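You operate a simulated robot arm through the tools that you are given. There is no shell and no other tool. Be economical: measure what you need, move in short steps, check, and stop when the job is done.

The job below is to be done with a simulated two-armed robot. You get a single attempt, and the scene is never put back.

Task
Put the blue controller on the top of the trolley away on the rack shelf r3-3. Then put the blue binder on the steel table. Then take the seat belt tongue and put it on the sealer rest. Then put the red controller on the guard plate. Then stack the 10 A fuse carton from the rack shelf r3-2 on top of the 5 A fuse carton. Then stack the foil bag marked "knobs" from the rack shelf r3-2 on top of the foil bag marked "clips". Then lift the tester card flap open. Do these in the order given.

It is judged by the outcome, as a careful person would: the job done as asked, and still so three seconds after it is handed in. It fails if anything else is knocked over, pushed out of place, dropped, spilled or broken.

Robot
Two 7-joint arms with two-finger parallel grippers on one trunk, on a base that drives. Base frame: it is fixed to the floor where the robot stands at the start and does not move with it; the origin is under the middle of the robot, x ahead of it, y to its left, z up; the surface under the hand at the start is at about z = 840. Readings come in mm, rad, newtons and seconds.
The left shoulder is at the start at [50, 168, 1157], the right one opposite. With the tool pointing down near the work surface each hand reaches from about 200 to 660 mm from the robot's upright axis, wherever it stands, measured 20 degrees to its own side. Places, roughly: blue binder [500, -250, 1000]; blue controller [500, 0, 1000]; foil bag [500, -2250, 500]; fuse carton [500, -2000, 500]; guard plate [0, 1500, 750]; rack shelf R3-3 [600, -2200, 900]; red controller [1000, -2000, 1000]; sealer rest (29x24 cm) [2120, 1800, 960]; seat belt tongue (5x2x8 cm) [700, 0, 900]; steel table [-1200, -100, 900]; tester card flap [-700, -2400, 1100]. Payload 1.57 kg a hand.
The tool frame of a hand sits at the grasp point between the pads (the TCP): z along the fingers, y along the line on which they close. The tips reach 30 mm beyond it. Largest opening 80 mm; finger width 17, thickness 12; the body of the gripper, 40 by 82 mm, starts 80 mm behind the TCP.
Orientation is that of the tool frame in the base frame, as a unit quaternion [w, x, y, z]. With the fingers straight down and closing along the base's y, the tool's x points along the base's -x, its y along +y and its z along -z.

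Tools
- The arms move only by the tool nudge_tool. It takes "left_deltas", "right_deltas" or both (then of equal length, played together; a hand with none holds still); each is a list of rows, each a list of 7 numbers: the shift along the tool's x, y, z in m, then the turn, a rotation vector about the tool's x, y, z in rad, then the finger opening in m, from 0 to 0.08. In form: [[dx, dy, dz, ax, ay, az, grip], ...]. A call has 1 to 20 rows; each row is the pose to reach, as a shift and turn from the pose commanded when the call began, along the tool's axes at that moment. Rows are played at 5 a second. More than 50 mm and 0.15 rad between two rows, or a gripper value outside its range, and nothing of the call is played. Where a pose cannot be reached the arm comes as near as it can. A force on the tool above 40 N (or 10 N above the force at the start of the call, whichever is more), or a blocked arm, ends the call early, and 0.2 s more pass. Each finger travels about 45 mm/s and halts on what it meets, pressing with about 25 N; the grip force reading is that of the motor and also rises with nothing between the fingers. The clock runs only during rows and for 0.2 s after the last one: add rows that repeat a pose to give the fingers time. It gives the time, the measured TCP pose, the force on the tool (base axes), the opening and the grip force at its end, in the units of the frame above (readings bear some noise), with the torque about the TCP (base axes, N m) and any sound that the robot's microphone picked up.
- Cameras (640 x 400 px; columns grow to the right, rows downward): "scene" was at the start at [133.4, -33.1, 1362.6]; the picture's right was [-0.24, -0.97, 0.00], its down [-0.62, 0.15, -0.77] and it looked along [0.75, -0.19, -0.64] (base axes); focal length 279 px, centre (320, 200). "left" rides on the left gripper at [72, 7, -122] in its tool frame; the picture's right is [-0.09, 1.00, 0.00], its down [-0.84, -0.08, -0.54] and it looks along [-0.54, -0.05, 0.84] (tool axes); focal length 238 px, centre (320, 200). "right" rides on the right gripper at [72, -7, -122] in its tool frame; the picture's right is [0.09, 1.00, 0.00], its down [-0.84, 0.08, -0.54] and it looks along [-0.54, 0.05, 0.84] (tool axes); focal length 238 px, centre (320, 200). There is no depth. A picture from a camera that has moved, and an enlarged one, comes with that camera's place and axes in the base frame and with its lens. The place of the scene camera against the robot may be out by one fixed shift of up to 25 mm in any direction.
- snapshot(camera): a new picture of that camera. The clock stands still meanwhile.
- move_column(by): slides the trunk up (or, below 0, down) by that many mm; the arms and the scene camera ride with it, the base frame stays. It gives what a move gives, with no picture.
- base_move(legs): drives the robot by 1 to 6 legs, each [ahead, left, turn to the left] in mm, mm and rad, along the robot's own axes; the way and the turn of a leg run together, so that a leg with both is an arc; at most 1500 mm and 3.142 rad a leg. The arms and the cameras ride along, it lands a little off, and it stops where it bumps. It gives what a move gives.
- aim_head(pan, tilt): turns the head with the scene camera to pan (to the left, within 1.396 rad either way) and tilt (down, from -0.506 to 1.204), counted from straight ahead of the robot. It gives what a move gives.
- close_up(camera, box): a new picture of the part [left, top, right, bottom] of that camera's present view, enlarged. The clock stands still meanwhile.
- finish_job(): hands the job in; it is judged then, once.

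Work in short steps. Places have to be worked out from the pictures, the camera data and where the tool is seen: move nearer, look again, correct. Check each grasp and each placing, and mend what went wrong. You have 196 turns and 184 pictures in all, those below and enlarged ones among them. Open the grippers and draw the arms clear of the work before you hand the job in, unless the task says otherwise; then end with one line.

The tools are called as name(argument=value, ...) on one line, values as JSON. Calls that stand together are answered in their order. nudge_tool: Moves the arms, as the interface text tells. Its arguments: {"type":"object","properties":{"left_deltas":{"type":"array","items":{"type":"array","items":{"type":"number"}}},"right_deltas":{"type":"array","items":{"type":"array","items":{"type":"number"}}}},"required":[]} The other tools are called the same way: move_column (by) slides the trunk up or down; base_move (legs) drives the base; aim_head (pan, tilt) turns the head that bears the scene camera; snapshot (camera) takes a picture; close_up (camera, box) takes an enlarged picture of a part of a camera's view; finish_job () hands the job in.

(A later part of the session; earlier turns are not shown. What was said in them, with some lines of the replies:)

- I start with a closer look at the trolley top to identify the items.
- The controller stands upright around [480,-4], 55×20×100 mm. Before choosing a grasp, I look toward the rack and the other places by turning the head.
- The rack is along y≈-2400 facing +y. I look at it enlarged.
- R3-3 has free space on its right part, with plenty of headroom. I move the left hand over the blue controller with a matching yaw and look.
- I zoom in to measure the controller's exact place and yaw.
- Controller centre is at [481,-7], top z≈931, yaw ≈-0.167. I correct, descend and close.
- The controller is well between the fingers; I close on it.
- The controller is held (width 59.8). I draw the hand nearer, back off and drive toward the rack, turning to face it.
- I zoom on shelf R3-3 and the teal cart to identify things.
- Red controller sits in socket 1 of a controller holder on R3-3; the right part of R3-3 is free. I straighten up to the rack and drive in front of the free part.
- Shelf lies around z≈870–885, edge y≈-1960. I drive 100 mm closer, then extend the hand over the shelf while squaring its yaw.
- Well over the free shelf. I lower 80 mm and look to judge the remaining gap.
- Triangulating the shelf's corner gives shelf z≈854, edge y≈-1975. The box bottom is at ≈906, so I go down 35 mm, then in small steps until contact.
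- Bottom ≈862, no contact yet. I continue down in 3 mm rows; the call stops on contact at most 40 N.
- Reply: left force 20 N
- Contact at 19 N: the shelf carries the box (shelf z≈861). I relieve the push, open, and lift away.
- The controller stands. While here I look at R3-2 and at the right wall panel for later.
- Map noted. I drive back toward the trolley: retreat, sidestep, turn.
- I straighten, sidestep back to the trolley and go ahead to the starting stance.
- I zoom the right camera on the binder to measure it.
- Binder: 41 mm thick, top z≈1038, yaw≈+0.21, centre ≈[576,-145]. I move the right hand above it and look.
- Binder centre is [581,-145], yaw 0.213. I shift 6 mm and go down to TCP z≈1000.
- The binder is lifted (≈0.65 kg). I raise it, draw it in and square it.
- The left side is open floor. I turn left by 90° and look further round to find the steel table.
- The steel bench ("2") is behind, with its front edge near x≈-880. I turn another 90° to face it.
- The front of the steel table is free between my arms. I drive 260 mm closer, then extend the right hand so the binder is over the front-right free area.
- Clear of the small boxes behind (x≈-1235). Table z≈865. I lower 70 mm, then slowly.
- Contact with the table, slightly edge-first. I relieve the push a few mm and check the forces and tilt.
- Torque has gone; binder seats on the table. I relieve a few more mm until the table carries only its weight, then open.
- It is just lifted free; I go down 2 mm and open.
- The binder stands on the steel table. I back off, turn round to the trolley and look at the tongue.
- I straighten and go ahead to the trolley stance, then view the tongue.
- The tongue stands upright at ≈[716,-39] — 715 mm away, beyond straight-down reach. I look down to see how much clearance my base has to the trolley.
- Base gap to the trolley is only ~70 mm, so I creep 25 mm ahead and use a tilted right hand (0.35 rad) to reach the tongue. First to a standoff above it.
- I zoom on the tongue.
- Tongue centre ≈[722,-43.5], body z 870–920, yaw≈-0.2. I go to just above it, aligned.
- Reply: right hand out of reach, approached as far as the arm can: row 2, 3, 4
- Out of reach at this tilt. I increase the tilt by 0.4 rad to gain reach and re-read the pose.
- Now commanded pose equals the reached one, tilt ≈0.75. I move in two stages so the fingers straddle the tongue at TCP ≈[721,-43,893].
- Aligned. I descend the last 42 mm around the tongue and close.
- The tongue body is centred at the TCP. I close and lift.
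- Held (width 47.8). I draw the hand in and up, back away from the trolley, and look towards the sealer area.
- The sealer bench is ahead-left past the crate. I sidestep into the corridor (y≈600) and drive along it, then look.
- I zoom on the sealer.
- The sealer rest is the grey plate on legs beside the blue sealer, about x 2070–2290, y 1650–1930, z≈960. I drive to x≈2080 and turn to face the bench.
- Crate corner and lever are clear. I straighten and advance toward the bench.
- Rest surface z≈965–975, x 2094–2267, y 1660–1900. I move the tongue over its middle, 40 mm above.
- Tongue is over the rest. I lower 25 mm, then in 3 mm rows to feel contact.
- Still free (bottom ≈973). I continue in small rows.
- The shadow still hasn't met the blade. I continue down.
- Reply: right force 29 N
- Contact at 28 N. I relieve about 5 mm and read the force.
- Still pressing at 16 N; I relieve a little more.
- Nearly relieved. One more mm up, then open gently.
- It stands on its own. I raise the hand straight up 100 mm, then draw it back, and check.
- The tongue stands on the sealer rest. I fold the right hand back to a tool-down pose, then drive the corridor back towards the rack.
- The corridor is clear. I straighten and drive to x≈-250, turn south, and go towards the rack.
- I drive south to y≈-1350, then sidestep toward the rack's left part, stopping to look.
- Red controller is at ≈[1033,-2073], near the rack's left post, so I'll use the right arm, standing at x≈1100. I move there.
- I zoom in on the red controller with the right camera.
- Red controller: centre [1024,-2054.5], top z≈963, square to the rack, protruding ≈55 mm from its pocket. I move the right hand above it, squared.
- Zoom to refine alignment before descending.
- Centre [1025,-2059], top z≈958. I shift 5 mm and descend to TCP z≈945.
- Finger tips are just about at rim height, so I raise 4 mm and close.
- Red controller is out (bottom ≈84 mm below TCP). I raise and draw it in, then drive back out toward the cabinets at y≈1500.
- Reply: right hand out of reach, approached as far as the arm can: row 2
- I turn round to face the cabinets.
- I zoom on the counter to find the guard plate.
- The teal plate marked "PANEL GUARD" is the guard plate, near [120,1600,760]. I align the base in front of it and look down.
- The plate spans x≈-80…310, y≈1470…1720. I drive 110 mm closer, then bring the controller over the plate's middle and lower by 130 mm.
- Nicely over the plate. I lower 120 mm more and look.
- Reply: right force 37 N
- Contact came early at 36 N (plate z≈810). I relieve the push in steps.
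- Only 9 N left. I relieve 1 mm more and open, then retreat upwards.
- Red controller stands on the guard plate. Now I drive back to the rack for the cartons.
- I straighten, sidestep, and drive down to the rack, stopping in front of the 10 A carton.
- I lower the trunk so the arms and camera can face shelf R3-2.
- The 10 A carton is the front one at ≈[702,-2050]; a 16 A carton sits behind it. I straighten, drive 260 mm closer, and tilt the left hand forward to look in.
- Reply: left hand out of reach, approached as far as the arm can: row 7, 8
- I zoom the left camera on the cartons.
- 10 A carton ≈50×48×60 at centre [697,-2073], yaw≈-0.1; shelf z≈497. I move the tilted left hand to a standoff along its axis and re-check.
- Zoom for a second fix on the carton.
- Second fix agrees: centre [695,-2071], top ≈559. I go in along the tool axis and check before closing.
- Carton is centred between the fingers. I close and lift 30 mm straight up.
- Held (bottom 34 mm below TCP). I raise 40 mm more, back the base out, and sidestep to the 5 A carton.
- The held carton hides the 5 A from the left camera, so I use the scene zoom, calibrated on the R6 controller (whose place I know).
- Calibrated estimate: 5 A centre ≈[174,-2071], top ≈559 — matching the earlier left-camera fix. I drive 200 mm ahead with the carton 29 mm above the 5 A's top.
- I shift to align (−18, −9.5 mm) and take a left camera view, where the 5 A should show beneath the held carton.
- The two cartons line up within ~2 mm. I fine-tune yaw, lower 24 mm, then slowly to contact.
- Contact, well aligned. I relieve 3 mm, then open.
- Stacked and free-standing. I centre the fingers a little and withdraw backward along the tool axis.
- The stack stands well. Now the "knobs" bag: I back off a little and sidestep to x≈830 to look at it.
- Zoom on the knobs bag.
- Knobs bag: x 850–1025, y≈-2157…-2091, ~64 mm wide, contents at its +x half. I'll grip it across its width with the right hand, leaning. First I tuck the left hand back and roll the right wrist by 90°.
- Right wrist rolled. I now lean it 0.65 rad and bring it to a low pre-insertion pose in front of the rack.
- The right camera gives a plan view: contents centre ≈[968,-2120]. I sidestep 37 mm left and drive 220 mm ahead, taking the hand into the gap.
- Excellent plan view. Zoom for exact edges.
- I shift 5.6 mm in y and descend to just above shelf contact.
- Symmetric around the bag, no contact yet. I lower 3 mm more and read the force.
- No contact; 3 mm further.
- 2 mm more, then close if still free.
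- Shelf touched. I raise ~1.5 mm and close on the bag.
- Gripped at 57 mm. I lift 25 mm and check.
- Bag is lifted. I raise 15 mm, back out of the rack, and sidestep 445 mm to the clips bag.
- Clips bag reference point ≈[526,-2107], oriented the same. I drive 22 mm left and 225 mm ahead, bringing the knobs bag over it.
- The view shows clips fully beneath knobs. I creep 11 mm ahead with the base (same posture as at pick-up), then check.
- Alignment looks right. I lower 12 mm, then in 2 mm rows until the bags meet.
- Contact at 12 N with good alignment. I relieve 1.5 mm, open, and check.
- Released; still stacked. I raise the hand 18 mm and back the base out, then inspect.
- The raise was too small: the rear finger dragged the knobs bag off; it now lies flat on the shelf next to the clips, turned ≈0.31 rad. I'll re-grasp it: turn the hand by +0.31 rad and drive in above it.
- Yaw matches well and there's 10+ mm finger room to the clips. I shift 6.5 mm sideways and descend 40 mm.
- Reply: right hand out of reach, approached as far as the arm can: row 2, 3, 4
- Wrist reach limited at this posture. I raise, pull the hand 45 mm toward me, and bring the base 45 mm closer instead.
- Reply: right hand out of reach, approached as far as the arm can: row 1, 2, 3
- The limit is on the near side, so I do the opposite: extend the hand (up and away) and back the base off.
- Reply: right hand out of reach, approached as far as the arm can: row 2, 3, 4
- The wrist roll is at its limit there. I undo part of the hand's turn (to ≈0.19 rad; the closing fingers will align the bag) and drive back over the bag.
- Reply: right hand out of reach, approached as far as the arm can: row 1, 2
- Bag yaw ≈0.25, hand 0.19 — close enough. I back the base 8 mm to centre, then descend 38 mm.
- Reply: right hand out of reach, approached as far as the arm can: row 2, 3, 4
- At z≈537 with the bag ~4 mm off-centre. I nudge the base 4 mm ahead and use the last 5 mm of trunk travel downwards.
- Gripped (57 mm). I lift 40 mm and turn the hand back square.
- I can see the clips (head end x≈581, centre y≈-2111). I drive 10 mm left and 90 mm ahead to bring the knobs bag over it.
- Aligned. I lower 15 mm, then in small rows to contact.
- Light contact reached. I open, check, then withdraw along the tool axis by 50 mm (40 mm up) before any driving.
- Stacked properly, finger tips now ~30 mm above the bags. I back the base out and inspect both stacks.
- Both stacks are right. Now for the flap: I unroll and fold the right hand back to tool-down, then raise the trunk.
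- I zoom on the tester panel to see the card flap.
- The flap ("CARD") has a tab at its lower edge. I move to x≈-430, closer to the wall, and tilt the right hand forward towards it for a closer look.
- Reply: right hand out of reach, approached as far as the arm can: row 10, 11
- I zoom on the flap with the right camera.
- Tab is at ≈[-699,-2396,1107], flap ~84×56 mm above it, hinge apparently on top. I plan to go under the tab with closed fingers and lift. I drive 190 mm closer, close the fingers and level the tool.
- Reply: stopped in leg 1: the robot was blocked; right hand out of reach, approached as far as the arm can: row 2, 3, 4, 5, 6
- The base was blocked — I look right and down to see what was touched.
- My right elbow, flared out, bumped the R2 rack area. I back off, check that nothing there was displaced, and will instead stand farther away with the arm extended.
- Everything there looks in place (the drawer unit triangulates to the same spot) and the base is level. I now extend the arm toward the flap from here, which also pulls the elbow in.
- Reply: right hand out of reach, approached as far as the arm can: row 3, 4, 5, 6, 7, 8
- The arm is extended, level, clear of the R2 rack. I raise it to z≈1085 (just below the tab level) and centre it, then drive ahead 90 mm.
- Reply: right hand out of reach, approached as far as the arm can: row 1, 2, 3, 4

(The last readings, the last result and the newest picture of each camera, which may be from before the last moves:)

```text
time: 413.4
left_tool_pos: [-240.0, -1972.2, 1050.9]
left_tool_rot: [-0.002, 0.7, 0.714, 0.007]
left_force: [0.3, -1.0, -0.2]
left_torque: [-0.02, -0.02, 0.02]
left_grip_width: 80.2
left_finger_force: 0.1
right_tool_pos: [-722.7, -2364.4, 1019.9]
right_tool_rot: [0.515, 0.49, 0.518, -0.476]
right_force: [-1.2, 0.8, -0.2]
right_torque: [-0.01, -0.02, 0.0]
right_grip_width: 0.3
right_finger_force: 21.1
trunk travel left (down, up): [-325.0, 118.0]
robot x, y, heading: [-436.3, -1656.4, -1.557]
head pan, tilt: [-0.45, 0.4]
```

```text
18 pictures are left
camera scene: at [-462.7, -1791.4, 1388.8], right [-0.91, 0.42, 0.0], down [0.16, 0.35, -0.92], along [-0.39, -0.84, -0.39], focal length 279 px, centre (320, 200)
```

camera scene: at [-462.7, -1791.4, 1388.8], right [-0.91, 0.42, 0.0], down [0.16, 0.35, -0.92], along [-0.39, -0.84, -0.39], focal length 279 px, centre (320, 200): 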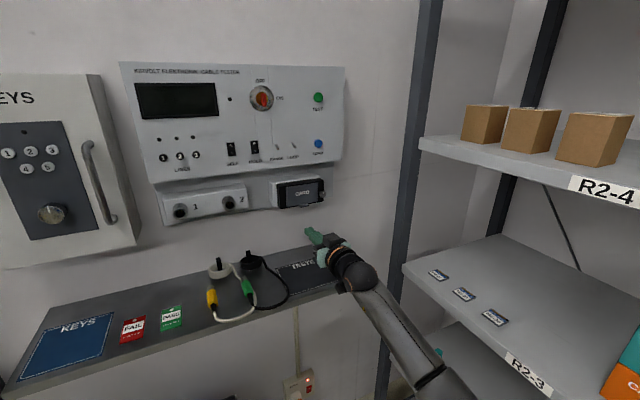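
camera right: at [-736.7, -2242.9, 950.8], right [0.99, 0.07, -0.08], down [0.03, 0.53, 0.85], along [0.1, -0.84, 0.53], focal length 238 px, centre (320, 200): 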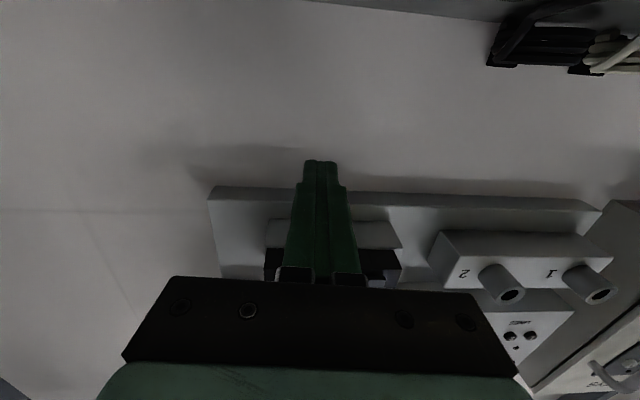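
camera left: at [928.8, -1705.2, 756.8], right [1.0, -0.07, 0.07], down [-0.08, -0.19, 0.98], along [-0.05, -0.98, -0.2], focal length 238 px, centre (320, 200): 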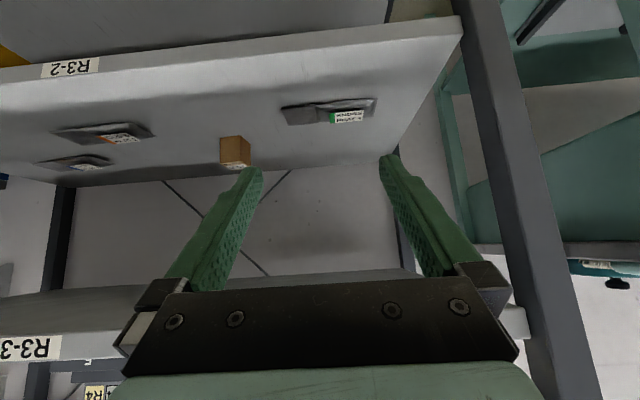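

The column can do the lifting: the hand is below the tab level, level, 24 mm to one side. I zoom to judge depth relative to the flap frame.

close_up(camera="right", box=[230, 150, 420, 290])

close_up(camera="scene", box=[250, 160, 370, 280])

```text
2.86 times, centred on (325, 220) of right
camera zoom: at [-736.8, -2243.0, 950.7], right [0.99, 0.07, -0.08], down [0.03, 0.53, 0.85], along [0.1, -0.84, 0.53], focal length 681 px, centre (306, 143)
```

zoom: 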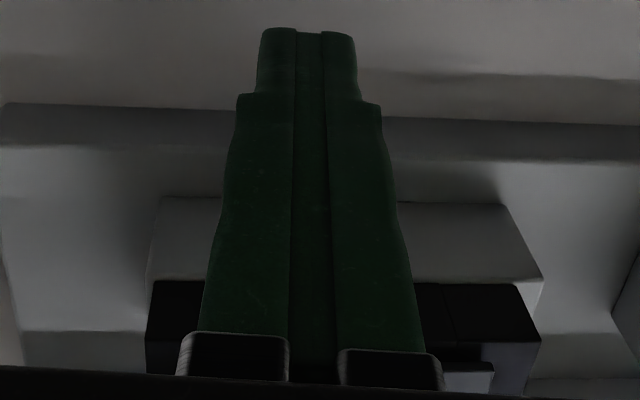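

```text
3.33 times, centred on (310, 220) of scene
camera zoom: at [-462.7, -1791.4, 1388.8], right [-0.91, 0.42, 0.0], down [0.16, 0.35, -0.92], along [-0.39, -0.84, -0.39], focal length 930 px, centre (353, 133)
```

zoom: 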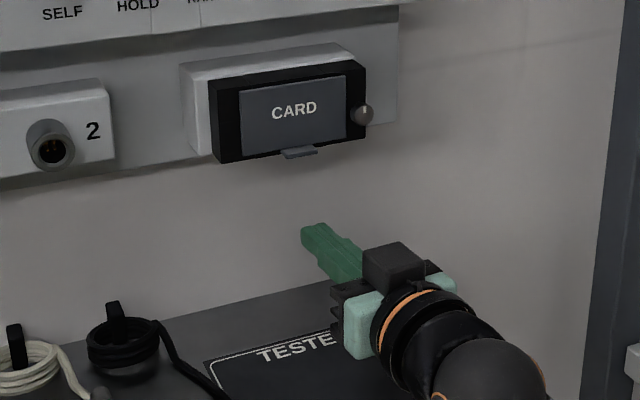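

Flap face is at y≈-2366, the tab protrudes to ≈-2353 with underside z≈1102, centre x≈-699. My tips are at y≈-2394, so I back 32 mm and go left 24 mm, then check.

base_move(legs=[[-32, 24, 0]])

move_column(by=50)

close_up(camera="scene", box=[240, 170, 360, 290])

close_up(camera="right", box=[230, 140, 420, 290])

```text
time: 414.3
left_tool_pos: [-216.9, -1940.0, 1049.2]
left_tool_rot: [-0.002, 0.699, 0.715, 0.007]
left_force: [-0.5, -0.5, 0.2]
left_torque: [0.0, 0.01, 0.0]
left_grip_width: 80.1
left_finger_force: 0.0
right_tool_pos: [-700.8, -2332.5, 1020.6]
right_tool_rot: [0.514, 0.491, 0.517, -0.477]
right_force: [-0.2, 0.8, -0.2]
right_torque: [0.0, 0.0, -0.05]
right_grip_width: 0.3
right_finger_force: 20.9
trunk travel left (down, up): [-325.0, 118.0]
robot x, y, heading: [-412.0, -1621.1, -1.553]
head pan, tilt: [-0.45, 0.4]
```

```text
time: 415.2
left_tool_pos: [-217.3, -1940.0, 1101.4]
left_tool_rot: [-0.003, 0.7, 0.714, 0.008]
left_force: [0.9, -0.1, 0.0]
left_torque: [0.01, -0.03, 0.02]
left_grip_width: 80.2
left_finger_force: 0.0
right_tool_pos: [-699.0, -2333.3, 1070.4]
right_tool_rot: [0.514, 0.491, 0.518, -0.475]
right_force: [0.4, 0.8, -0.5]
right_torque: [-0.01, 0.02, -0.03]
right_grip_width: 0.3
right_finger_force: 21.2
trunk travel left (down, up): [-375.0, 68.0]
robot x, y, heading: [-416.4, -1619.8, -1.553]
head pan, tilt: [-0.45, 0.4]
```

```text
3.33 times, centred on (300, 230) of scene
camera zoom: at [-439.4, -1760.0, 1438.7], right [-0.91, 0.42, 0.0], down [0.16, 0.35, -0.92], along [-0.39, -0.84, -0.39], focal length 930 px, centre (387, 100)
```

zoom: 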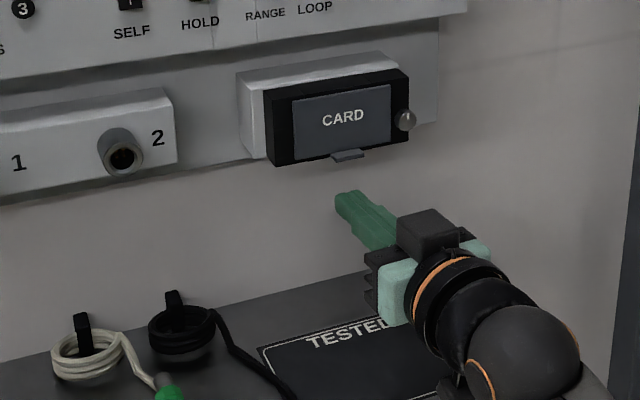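

```text
2.67 times, centred on (325, 215) of right
camera zoom: at [-713.2, -2211.4, 1000.1], right [0.99, 0.07, -0.08], down [0.03, 0.53, 0.85], along [0.1, -0.85, 0.52], focal length 636 px, centre (307, 160)
```

zoom: 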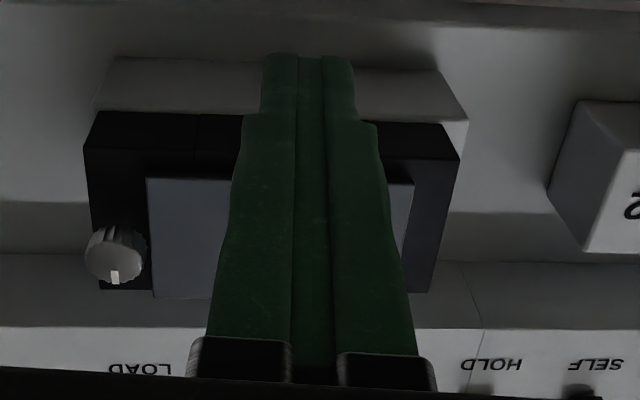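

Centred in x. Face plane ≈-2376, tab tip ≈-2362; I creep 7 mm ahead so the tips sit under the tab, then raise the column 30 mm to feel the tab.

base_move(legs=[[7, 0, 0]])

move_column(by=32)

close_up(camera="scene", box=[240, 170, 360, 290])

```text
time: 416.0
left_tool_pos: [-216.3, -1946.7, 1100.6]
left_tool_rot: [-0.003, 0.7, 0.714, 0.008]
left_force: [-0.4, -0.5, -0.1]
left_torque: [0.04, -0.04, -0.03]
left_grip_width: 80.3
left_finger_force: 0.2
right_tool_pos: [-698.8, -2341.2, 1068.9]
right_tool_rot: [0.514, 0.491, 0.518, -0.476]
right_force: [-0.1, -0.3, -0.4]
right_torque: [0.0, -0.01, -0.02]
right_grip_width: 0.0
right_finger_force: 21.0
trunk travel left (down, up): [-375.0, 68.0]
robot x, y, heading: [-410.5, -1627.2, -1.555]
head pan, tilt: [-0.45, 0.4]
```

```text
time: 416.7
left_tool_pos: [-218.3, -1947.0, 1132.4]
left_tool_rot: [-0.003, 0.7, 0.714, 0.008]
left_force: [-0.5, -0.4, -0.9]
left_torque: [0.01, -0.01, -0.02]
left_grip_width: 80.0
left_finger_force: 0.0
right_tool_pos: [-700.1, -2340.5, 1095.8]
right_tool_rot: [0.512, 0.494, 0.521, -0.472]
right_force: [0.6, 6.5, -15.0]
right_torque: [0.26, 0.04, 0.03]
right_grip_width: 0.0
right_finger_force: 21.2
trunk travel left (down, up): [-407.0, 36.0]
robot x, y, heading: [-413.2, -1630.3, -1.554]
head pan, tilt: [-0.45, 0.4]
```

```text
3.33 times, centred on (300, 230) of scene
camera zoom: at [-439.9, -1767.3, 1470.4], right [-0.91, 0.42, 0.0], down [0.16, 0.35, -0.92], along [-0.39, -0.84, -0.39], focal length 930 px, centre (387, 100)
```

zoom: 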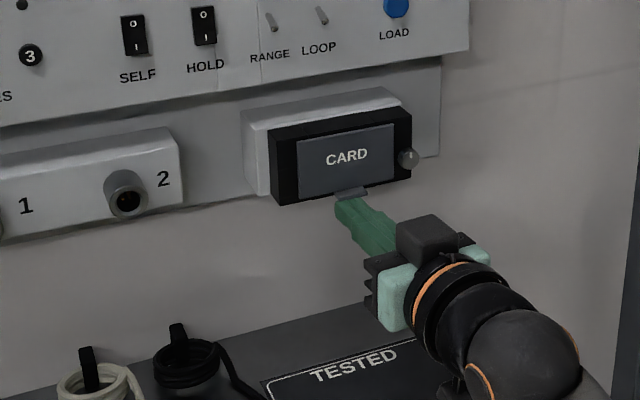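

Contact with the tab at 15 N and the flap hasn't moved yet. I raise 6 mm more and watch the force and flap.

move_column(by=6)

close_up(camera="scene", box=[280, 190, 360, 260])

```text
time: 417.3
left_tool_pos: [-218.3, -1947.6, 1137.8]
left_tool_rot: [-0.003, 0.7, 0.714, 0.008]
left_force: [-0.3, -0.8, -0.1]
left_torque: [-0.02, -0.03, 0.0]
left_grip_width: 80.2
left_finger_force: 0.1
right_tool_pos: [-700.0, -2340.8, 1096.4]
right_tool_rot: [0.509, 0.497, 0.525, -0.468]
right_force: [3.6, 13.3, -26.6]
right_torque: [0.48, 0.13, 0.28]
right_grip_width: 0.0
right_finger_force: 21.8
trunk travel left (down, up): [-413.0, 30.0]
robot x, y, heading: [-412.6, -1628.5, -1.552]
head pan, tilt: [-0.45, 0.4]
```

```text
5.71 times, centred on (320, 225) of scene
camera zoom: at [-440.1, -1768.2, 1476.3], right [-0.91, 0.42, 0.0], down [0.16, 0.35, -0.92], along [-0.39, -0.84, -0.39], focal length 1594 px, centre (320, 57)
```

zoom: 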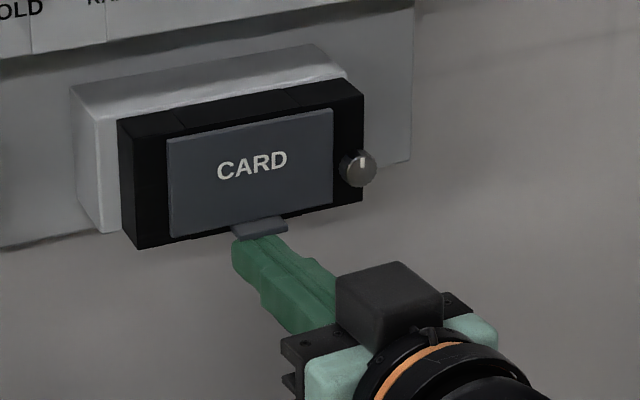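

The push jams by friction: the tab must swing mostly outward. Keeping the upward pressure, I back the base 14 mm so the finger drags the tab outward.

base_move(legs=[[-14, 0, 0]])

close_up(camera="scene", box=[280, 190, 360, 260])

```text
time: 418.0
left_tool_pos: [-217.6, -1934.8, 1137.6]
left_tool_rot: [-0.003, 0.7, 0.715, 0.007]
left_force: [0.9, 0.0, -1.0]
left_torque: [0.0, 0.0, 0.0]
left_grip_width: 79.7
left_finger_force: 0.0
right_tool_pos: [-699.5, -2328.0, 1099.2]
right_tool_rot: [0.51, 0.496, 0.523, -0.47]
right_force: [5.9, 7.1, -24.7]
right_torque: [0.68, 0.11, 0.2]
right_grip_width: 0.0
right_finger_force: 21.3
trunk travel left (down, up): [-413.0, 30.0]
robot x, y, heading: [-411.3, -1612.4, -1.552]
head pan, tilt: [-0.45, 0.4]
```

```text
5.71 times, centred on (320, 225) of scene
camera zoom: at [-439.9, -1754.8, 1476.4], right [-0.91, 0.42, 0.0], down [0.16, 0.35, -0.92], along [-0.39, -0.84, -0.39], focal length 1594 px, centre (320, 57)
```

zoom: 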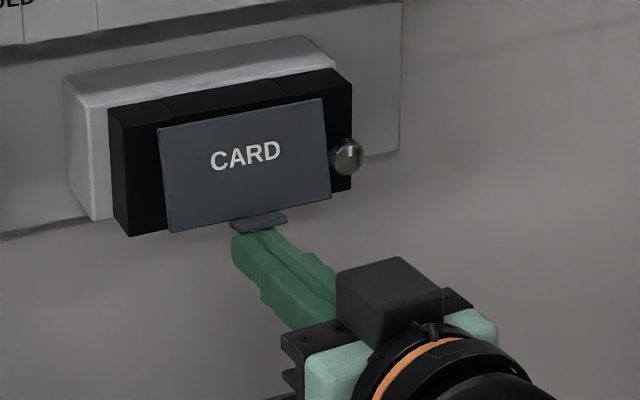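

It's opening. I continue: back 14 mm more, then raise the column 10 mm.

base_move(legs=[[-14, 0, 0]])

move_column(by=10)

close_up(camera="scene", box=[280, 190, 360, 260])

```text
time: 418.8
left_tool_pos: [-219.1, -1918.2, 1138.9]
left_tool_rot: [-0.003, 0.699, 0.715, 0.007]
left_force: [-0.6, 0.2, -1.0]
left_torque: [-0.02, -0.02, -0.01]
left_grip_width: 80.1
left_finger_force: 0.0
right_tool_pos: [-700.9, -2311.6, 1101.9]
right_tool_rot: [0.511, 0.494, 0.523, -0.47]
right_force: [-0.4, -0.3, 0.6]
right_torque: [0.0, 0.0, -0.01]
right_grip_width: 0.0
right_finger_force: 21.6
trunk travel left (down, up): [-413.0, 30.0]
robot x, y, heading: [-415.0, -1605.4, -1.556]
head pan, tilt: [-0.45, 0.4]
```

```text
time: 419.4
left_tool_pos: [-217.6, -1919.8, 1149.1]
left_tool_rot: [-0.003, 0.7, 0.714, 0.007]
left_force: [0.8, 1.1, 0.3]
left_torque: [0.01, -0.02, 0.0]
left_grip_width: 79.9
left_finger_force: 0.0
right_tool_pos: [-699.3, -2312.1, 1111.3]
right_tool_rot: [0.509, 0.496, 0.522, -0.472]
right_force: [0.0, 0.2, 0.1]
right_torque: [-0.02, 0.01, -0.01]
right_grip_width: 0.0
right_finger_force: 21.2
trunk travel left (down, up): [-423.0, 20.0]
robot x, y, heading: [-409.2, -1602.5, -1.554]
head pan, tilt: [-0.45, 0.4]
```

```text
5.71 times, centred on (320, 225) of scene
camera zoom: at [-439.8, -1739.5, 1486.7], right [-0.91, 0.42, 0.0], down [0.16, 0.35, -0.92], along [-0.39, -0.84, -0.39], focal length 1594 px, centre (320, 57)
```

zoom: 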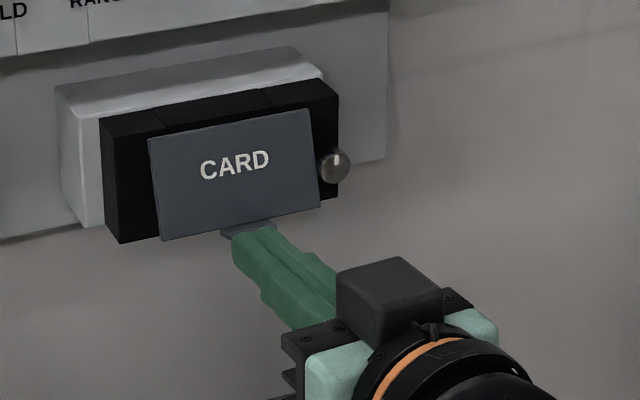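

The flap holds its position by friction, ~25–30° open. I drop 24 mm, go in 24 mm under the raised edge, raise again with pressure and drag outwards.

move_column(by=-24)

base_move(legs=[[24, 0, 0]])

move_column(by=24)

close_up(camera="scene", box=[270, 190, 350, 260])

```text
time: 420.1
left_tool_pos: [-217.6, -1919.0, 1125.0]
left_tool_rot: [-0.002, 0.7, 0.715, 0.008]
left_force: [-0.7, 0.2, 0.6]
left_torque: [0.0, 0.01, 0.0]
left_grip_width: 80.1
left_finger_force: 0.1
right_tool_pos: [-701.8, -2311.9, 1087.0]
right_tool_rot: [0.51, 0.495, 0.522, -0.471]
right_force: [-0.1, 1.0, -0.1]
right_torque: [0.02, 0.02, 0.02]
right_grip_width: 0.1
right_finger_force: 20.9
trunk travel left (down, up): [-399.0, 44.0]
robot x, y, heading: [-410.9, -1601.9, -1.554]
head pan, tilt: [-0.45, 0.4]
```

```text
time: 420.9
left_tool_pos: [-215.6, -1944.1, 1124.1]
left_tool_rot: [-0.003, 0.7, 0.714, 0.008]
left_force: [0.2, -0.3, -0.6]
left_torque: [0.01, 0.01, 0.0]
left_grip_width: 79.8
left_finger_force: 0.1
right_tool_pos: [-700.5, -2338.2, 1085.5]
right_tool_rot: [0.509, 0.496, 0.523, -0.47]
right_force: [0.2, -0.6, -0.2]
right_torque: [0.04, 0.02, -0.01]
right_grip_width: 0.0
right_finger_force: 20.9
trunk travel left (down, up): [-399.0, 44.0]
robot x, y, heading: [-410.0, -1627.1, -1.553]
head pan, tilt: [-0.45, 0.4]
```

```text
time: 421.6
left_tool_pos: [-217.7, -1944.8, 1147.9]
left_tool_rot: [-0.004, 0.7, 0.714, 0.009]
left_force: [0.3, 1.1, 0.2]
left_torque: [-0.03, -0.01, -0.01]
left_grip_width: 79.8
left_finger_force: 0.0
right_tool_pos: [-700.0, -2337.0, 1097.9]
right_tool_rot: [0.504, 0.501, 0.529, -0.464]
right_force: [1.7, 5.5, -25.0]
right_torque: [0.56, 0.08, 0.11]
right_grip_width: 0.1
right_finger_force: 21.4
trunk travel left (down, up): [-423.0, 20.0]
robot x, y, heading: [-414.3, -1625.7, -1.553]
head pan, tilt: [-0.45, 0.4]
```

```text
5.71 times, centred on (310, 225) of scene
camera zoom: at [-440.4, -1765.9, 1486.0], right [-0.91, 0.42, 0.0], down [0.16, 0.36, -0.92], along [-0.39, -0.84, -0.39], focal length 1594 px, centre (377, 57)
```

zoom: 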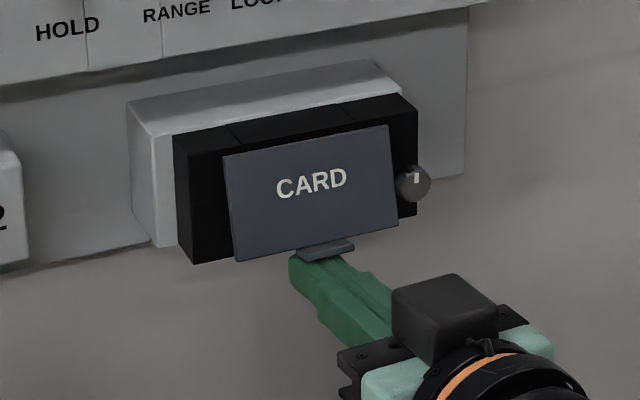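

Pressing at 25 N under the edge; now I drag outward 26 mm.

base_move(legs=[[-26, 0, 0]])

close_up(camera="scene", box=[270, 190, 350, 260])

```text
time: 422.4
left_tool_pos: [-217.4, -1915.8, 1148.4]
left_tool_rot: [-0.002, 0.7, 0.714, 0.008]
left_force: [0.3, 0.1, 0.7]
left_torque: [-0.02, -0.01, -0.01]
left_grip_width: 80.0
left_finger_force: 0.0
right_tool_pos: [-701.3, -2309.1, 1114.8]
right_tool_rot: [0.511, 0.494, 0.521, -0.473]
right_force: [0.2, 0.8, -0.4]
right_torque: [0.03, 0.01, 0.02]
right_grip_width: 0.2
right_finger_force: 21.3
trunk travel left (down, up): [-423.0, 20.0]
robot x, y, heading: [-411.0, -1598.4, -1.55]
head pan, tilt: [-0.45, 0.4]
```

```text
5.71 times, centred on (310, 225) of scene
camera zoom: at [-439.9, -1736.0, 1487.0], right [-0.91, 0.42, 0.0], down [0.16, 0.35, -0.92], along [-0.39, -0.84, -0.39], focal length 1594 px, centre (377, 57)
```

zoom: 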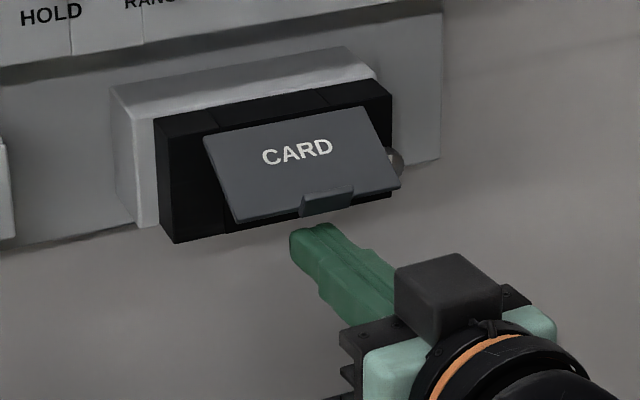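

Now ~55° open and holding. I go in 22 mm underneath and raise the remaining 20 mm.

base_move(legs=[[22, 0, 0]])

move_column(by=20)

nudge_tool(right_deltas=[[-0.01, 0, 0, 0, 0, 0, 0.0], [-0.02, 0, 0, 0, 0, 0, 0.0], [-0.03, 0, 0, 0, 0, 0, 0.0], [-0.03, 0, 0, 0, 0, 0, 0.0]])

close_up(camera="scene", box=[260, 190, 360, 280])

```text
time: 423.2
left_tool_pos: [-217.2, -1941.2, 1149.2]
left_tool_rot: [-0.004, 0.7, 0.714, 0.008]
left_force: [-0.7, -0.6, 0.4]
left_torque: [0.01, 0.0, 0.0]
left_grip_width: 79.9
left_finger_force: 0.2
right_tool_pos: [-702.3, -2333.1, 1111.9]
right_tool_rot: [0.511, 0.494, 0.521, -0.472]
right_force: [-0.1, -0.3, -0.2]
right_torque: [-0.03, 0.02, 0.02]
right_grip_width: 0.0
right_finger_force: 21.3
trunk travel left (down, up): [-423.0, 20.0]
robot x, y, heading: [-412.3, -1620.0, -1.557]
head pan, tilt: [-0.45, 0.4]
```

```text
time: 423.9
left_tool_pos: [-217.8, -1941.7, 1169.9]
left_tool_rot: [-0.003, 0.699, 0.715, 0.007]
left_force: [-0.1, -0.3, -0.1]
left_torque: [0.01, -0.01, 0.0]
left_grip_width: 79.9
left_finger_force: 0.1
right_tool_pos: [-700.6, -2332.4, 1132.4]
right_tool_rot: [0.51, 0.495, 0.521, -0.472]
right_force: [0.5, 0.2, -0.9]
right_torque: [0.02, 0.02, -0.02]
right_grip_width: 0.3
right_finger_force: 21.3
trunk travel left (down, up): [-443.0, 0.0]
robot x, y, heading: [-409.0, -1620.5, -1.559]
head pan, tilt: [-0.45, 0.4]
```

```text
time: 424.9
left_tool_pos: [-216.9, -1939.6, 1167.5]
left_tool_rot: [-0.003, 0.699, 0.715, 0.007]
left_force: [0.8, 0.5, 0.9]
left_torque: [-0.03, 0.0, 0.0]
left_grip_width: 80.2
left_finger_force: 0.0
right_tool_pos: [-701.3, -2333.9, 1156.3]
right_tool_rot: [0.508, 0.497, 0.524, -0.469]
right_force: [4.1, 11.4, -13.4]
right_torque: [0.37, 0.04, 0.13]
right_grip_width: 0.0
right_finger_force: 21.4
trunk travel left (down, up): [-443.0, 0.0]
robot x, y, heading: [-413.4, -1626.1, -1.551]
head pan, tilt: [-0.45, 0.4]
```

```text
4.44 times, centred on (310, 235) of scene
camera zoom: at [-439.8, -1759.9, 1506.1], right [-0.91, 0.42, 0.0], down [0.16, 0.35, -0.92], along [-0.39, -0.84, -0.39], focal length 1240 px, centre (364, 44)
```

zoom: 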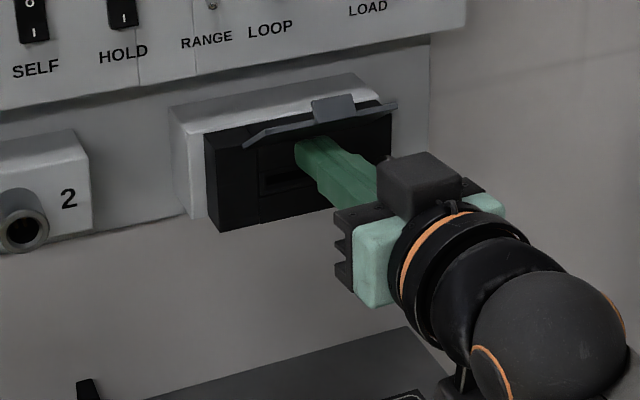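

The flap is now about horizontal with the slot exposed. I push 8 mm further up, then lower clear of it.

nudge_tool(right_deltas=[[-0.004, 0, 0, 0, 0, 0, 0.0], [-0.008, 0, 0, 0, 0, 0, 0.0], [-0.008, 0, 0, 0, 0, 0, 0.0]])

nudge_tool(right_deltas=[[0.01, 0, 0, 0, 0, 0, 0.0], [0.02, 0, 0, 0, 0, 0, 0.0], [0.03, 0, 0, 0, 0, 0, 0.0], [0.03, 0, 0, 0, 0, 0, 0.0]])

close_up(camera="scene", box=[260, 190, 360, 280])

```text
time: 425.7
left_tool_pos: [-217.4, -1941.4, 1168.9]
left_tool_rot: [-0.003, 0.699, 0.715, 0.008]
left_force: [0.0, -0.5, -0.3]
left_torque: [0.0, -0.03, 0.04]
left_grip_width: 80.0
left_finger_force: 0.1
right_tool_pos: [-700.8, -2333.9, 1156.8]
right_tool_rot: [0.504, 0.501, 0.527, -0.466]
right_force: [6.2, 18.8, -28.3]
right_torque: [0.74, -0.2, 0.58]
right_grip_width: 0.0
right_finger_force: 21.3
trunk travel left (down, up): [-443.0, 0.0]
robot x, y, heading: [-413.1, -1624.9, -1.552]
head pan, tilt: [-0.45, 0.4]
```

```text
time: 426.7
left_tool_pos: [-217.4, -1940.2, 1168.7]
left_tool_rot: [-0.002, 0.7, 0.715, 0.007]
left_force: [-0.8, 0.3, -0.3]
left_torque: [0.02, 0.02, 0.01]
left_grip_width: 79.7
left_finger_force: 0.1
right_tool_pos: [-700.8, -2333.2, 1141.7]
right_tool_rot: [0.51, 0.495, 0.519, -0.474]
right_force: [-0.1, -0.6, -0.1]
right_torque: [-0.01, 0.01, 0.0]
right_grip_width: 0.0
right_finger_force: 21.5
trunk travel left (down, up): [-443.0, 0.0]
robot x, y, heading: [-414.0, -1620.8, -1.554]
head pan, tilt: [-0.45, 0.4]
```

```text
4.44 times, centred on (310, 235) of scene
camera zoom: at [-439.6, -1759.9, 1506.5], right [-0.91, 0.42, 0.0], down [0.16, 0.35, -0.92], along [-0.39, -0.84, -0.39], focal length 1240 px, centre (364, 44)
```

zoom: 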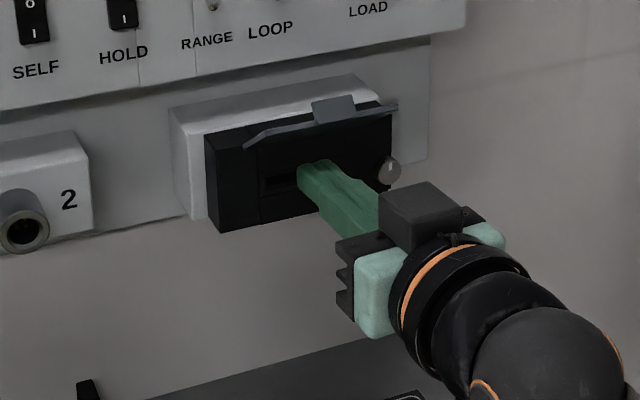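

The flap stays up at its stop. I back the base straight out 250 mm, open the gripper and take a final look.

base_move(legs=[[-250, 0, 0]])

nudge_tool(right_deltas=[[0, 0, 0, 0, 0, 0, 0.04], [0, 0, 0, 0, 0, 0, 0.08], [0, 0, 0, 0, 0, 0, 0.08], [0, 0, 0, 0, 0, 0, 0.08], [0, 0, 0, 0, 0, 0, 0.08]])

snapshot(camera="scene")

```text
time: 428.5
left_tool_pos: [-223.0, -1689.2, 1169.8]
left_tool_rot: [-0.003, 0.701, 0.714, 0.007]
left_force: [-0.1, 0.5, 0.3]
left_torque: [-0.01, 0.01, 0.01]
left_grip_width: 79.9
left_finger_force: 0.0
right_tool_pos: [-705.7, -2080.6, 1139.4]
right_tool_rot: [0.511, 0.495, 0.521, -0.472]
right_force: [-1.2, 1.4, -0.1]
right_torque: [0.03, 0.0, 0.0]
right_grip_width: 0.0
right_finger_force: 21.6
trunk travel left (down, up): [-443.0, 0.0]
robot x, y, heading: [-414.8, -1372.9, -1.558]
head pan, tilt: [-0.45, 0.4]
```

```text
time: 429.7
left_tool_pos: [-222.6, -1688.0, 1167.7]
left_tool_rot: [-0.002, 0.7, 0.714, 0.007]
left_force: [-0.4, -0.2, 1.2]
left_torque: [-0.02, 0.02, -0.02]
left_grip_width: 79.9
left_finger_force: 0.1
right_tool_pos: [-705.3, -2081.4, 1139.5]
right_tool_rot: [0.51, 0.495, 0.521, -0.473]
right_force: [0.1, -0.5, 0.1]
right_torque: [-0.01, 0.03, 0.0]
right_grip_width: 79.9
right_finger_force: 0.0
trunk travel left (down, up): [-443.0, 0.0]
robot x, y, heading: [-416.7, -1373.3, -1.556]
head pan, tilt: [-0.45, 0.4]
```

```text
5 pictures are left
camera scene: at [-443.7, -1508.1, 1506.4], right [-0.91, 0.42, 0.0], down [0.16, 0.35, -0.92], along [-0.39, -0.84, -0.39], focal length 279 px, centre (320, 200)
```

scene: 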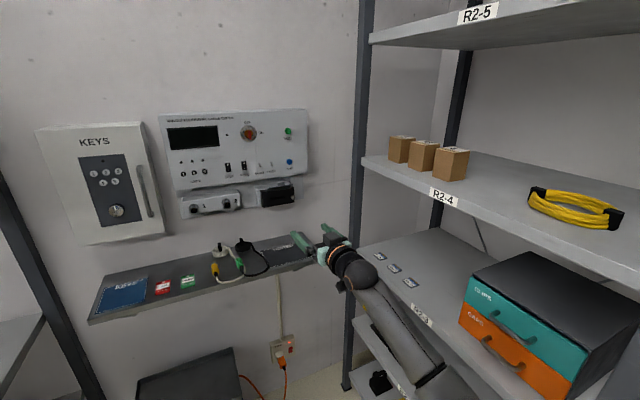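

I verify the flap and the rack stacks once more.

close_up(camera="scene", box=[235, 165, 315, 225])

aim_head(pan=0.75, tilt=0.65)

snapshot(camera="scene")

```text
6.67 times, centred on (275, 195) of scene
camera zoom: at [-443.7, -1508.1, 1506.4], right [-0.91, 0.42, 0.0], down [0.16, 0.35, -0.92], along [-0.39, -0.84, -0.39], focal length 1860 px, centre (620, 233)
```

zoom: 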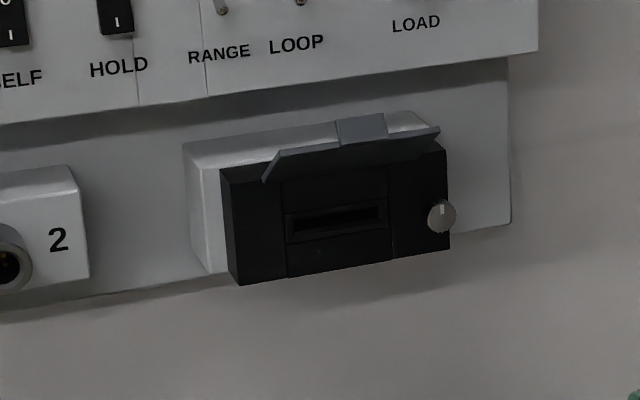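

```text
time: 431.1
left_tool_pos: [-222.0, -1688.4, 1167.9]
left_tool_rot: [-0.002, 0.7, 0.714, 0.007]
left_force: [-0.4, 0.4, 0.2]
left_torque: [-0.02, -0.02, 0.03]
left_grip_width: 79.9
left_finger_force: 0.1
right_tool_pos: [-705.1, -2080.8, 1141.1]
right_tool_rot: [0.511, 0.494, 0.521, -0.472]
right_force: [-0.7, 0.3, -0.2]
right_torque: [-0.01, -0.02, 0.02]
right_grip_width: 80.1
right_finger_force: 0.0
trunk travel left (down, up): [-443.0, 0.0]
robot x, y, heading: [-415.4, -1371.8, -1.557]
head pan, tilt: [0.75, 0.649]
```

```text
3 pictures are left
camera scene: at [-344.5, -1486.6, 1483.9], right [-0.72, -0.69, 0.0], down [-0.42, 0.44, -0.8], along [0.55, -0.57, -0.6], focal length 279 px, centre (320, 200)
```

scene: 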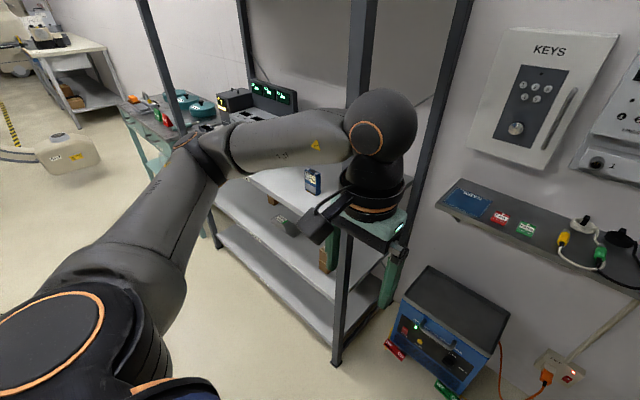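

The flap is fully open and holding, the R6 controller and both stacks are still standing, the grippers are open and the arms are clear. I hand the job in.

finish_job()

```text
The job is handed in.
```

All seven tasks were finished in the order given and the job is handed in, with two mishaps on the way. While I was withdrawing, I dragged the "knobs" bag off the "clips" bag once, then restacked it. My right elbow also bumped the R2 rack, but nothing there looked displaced when I checked afterwards.
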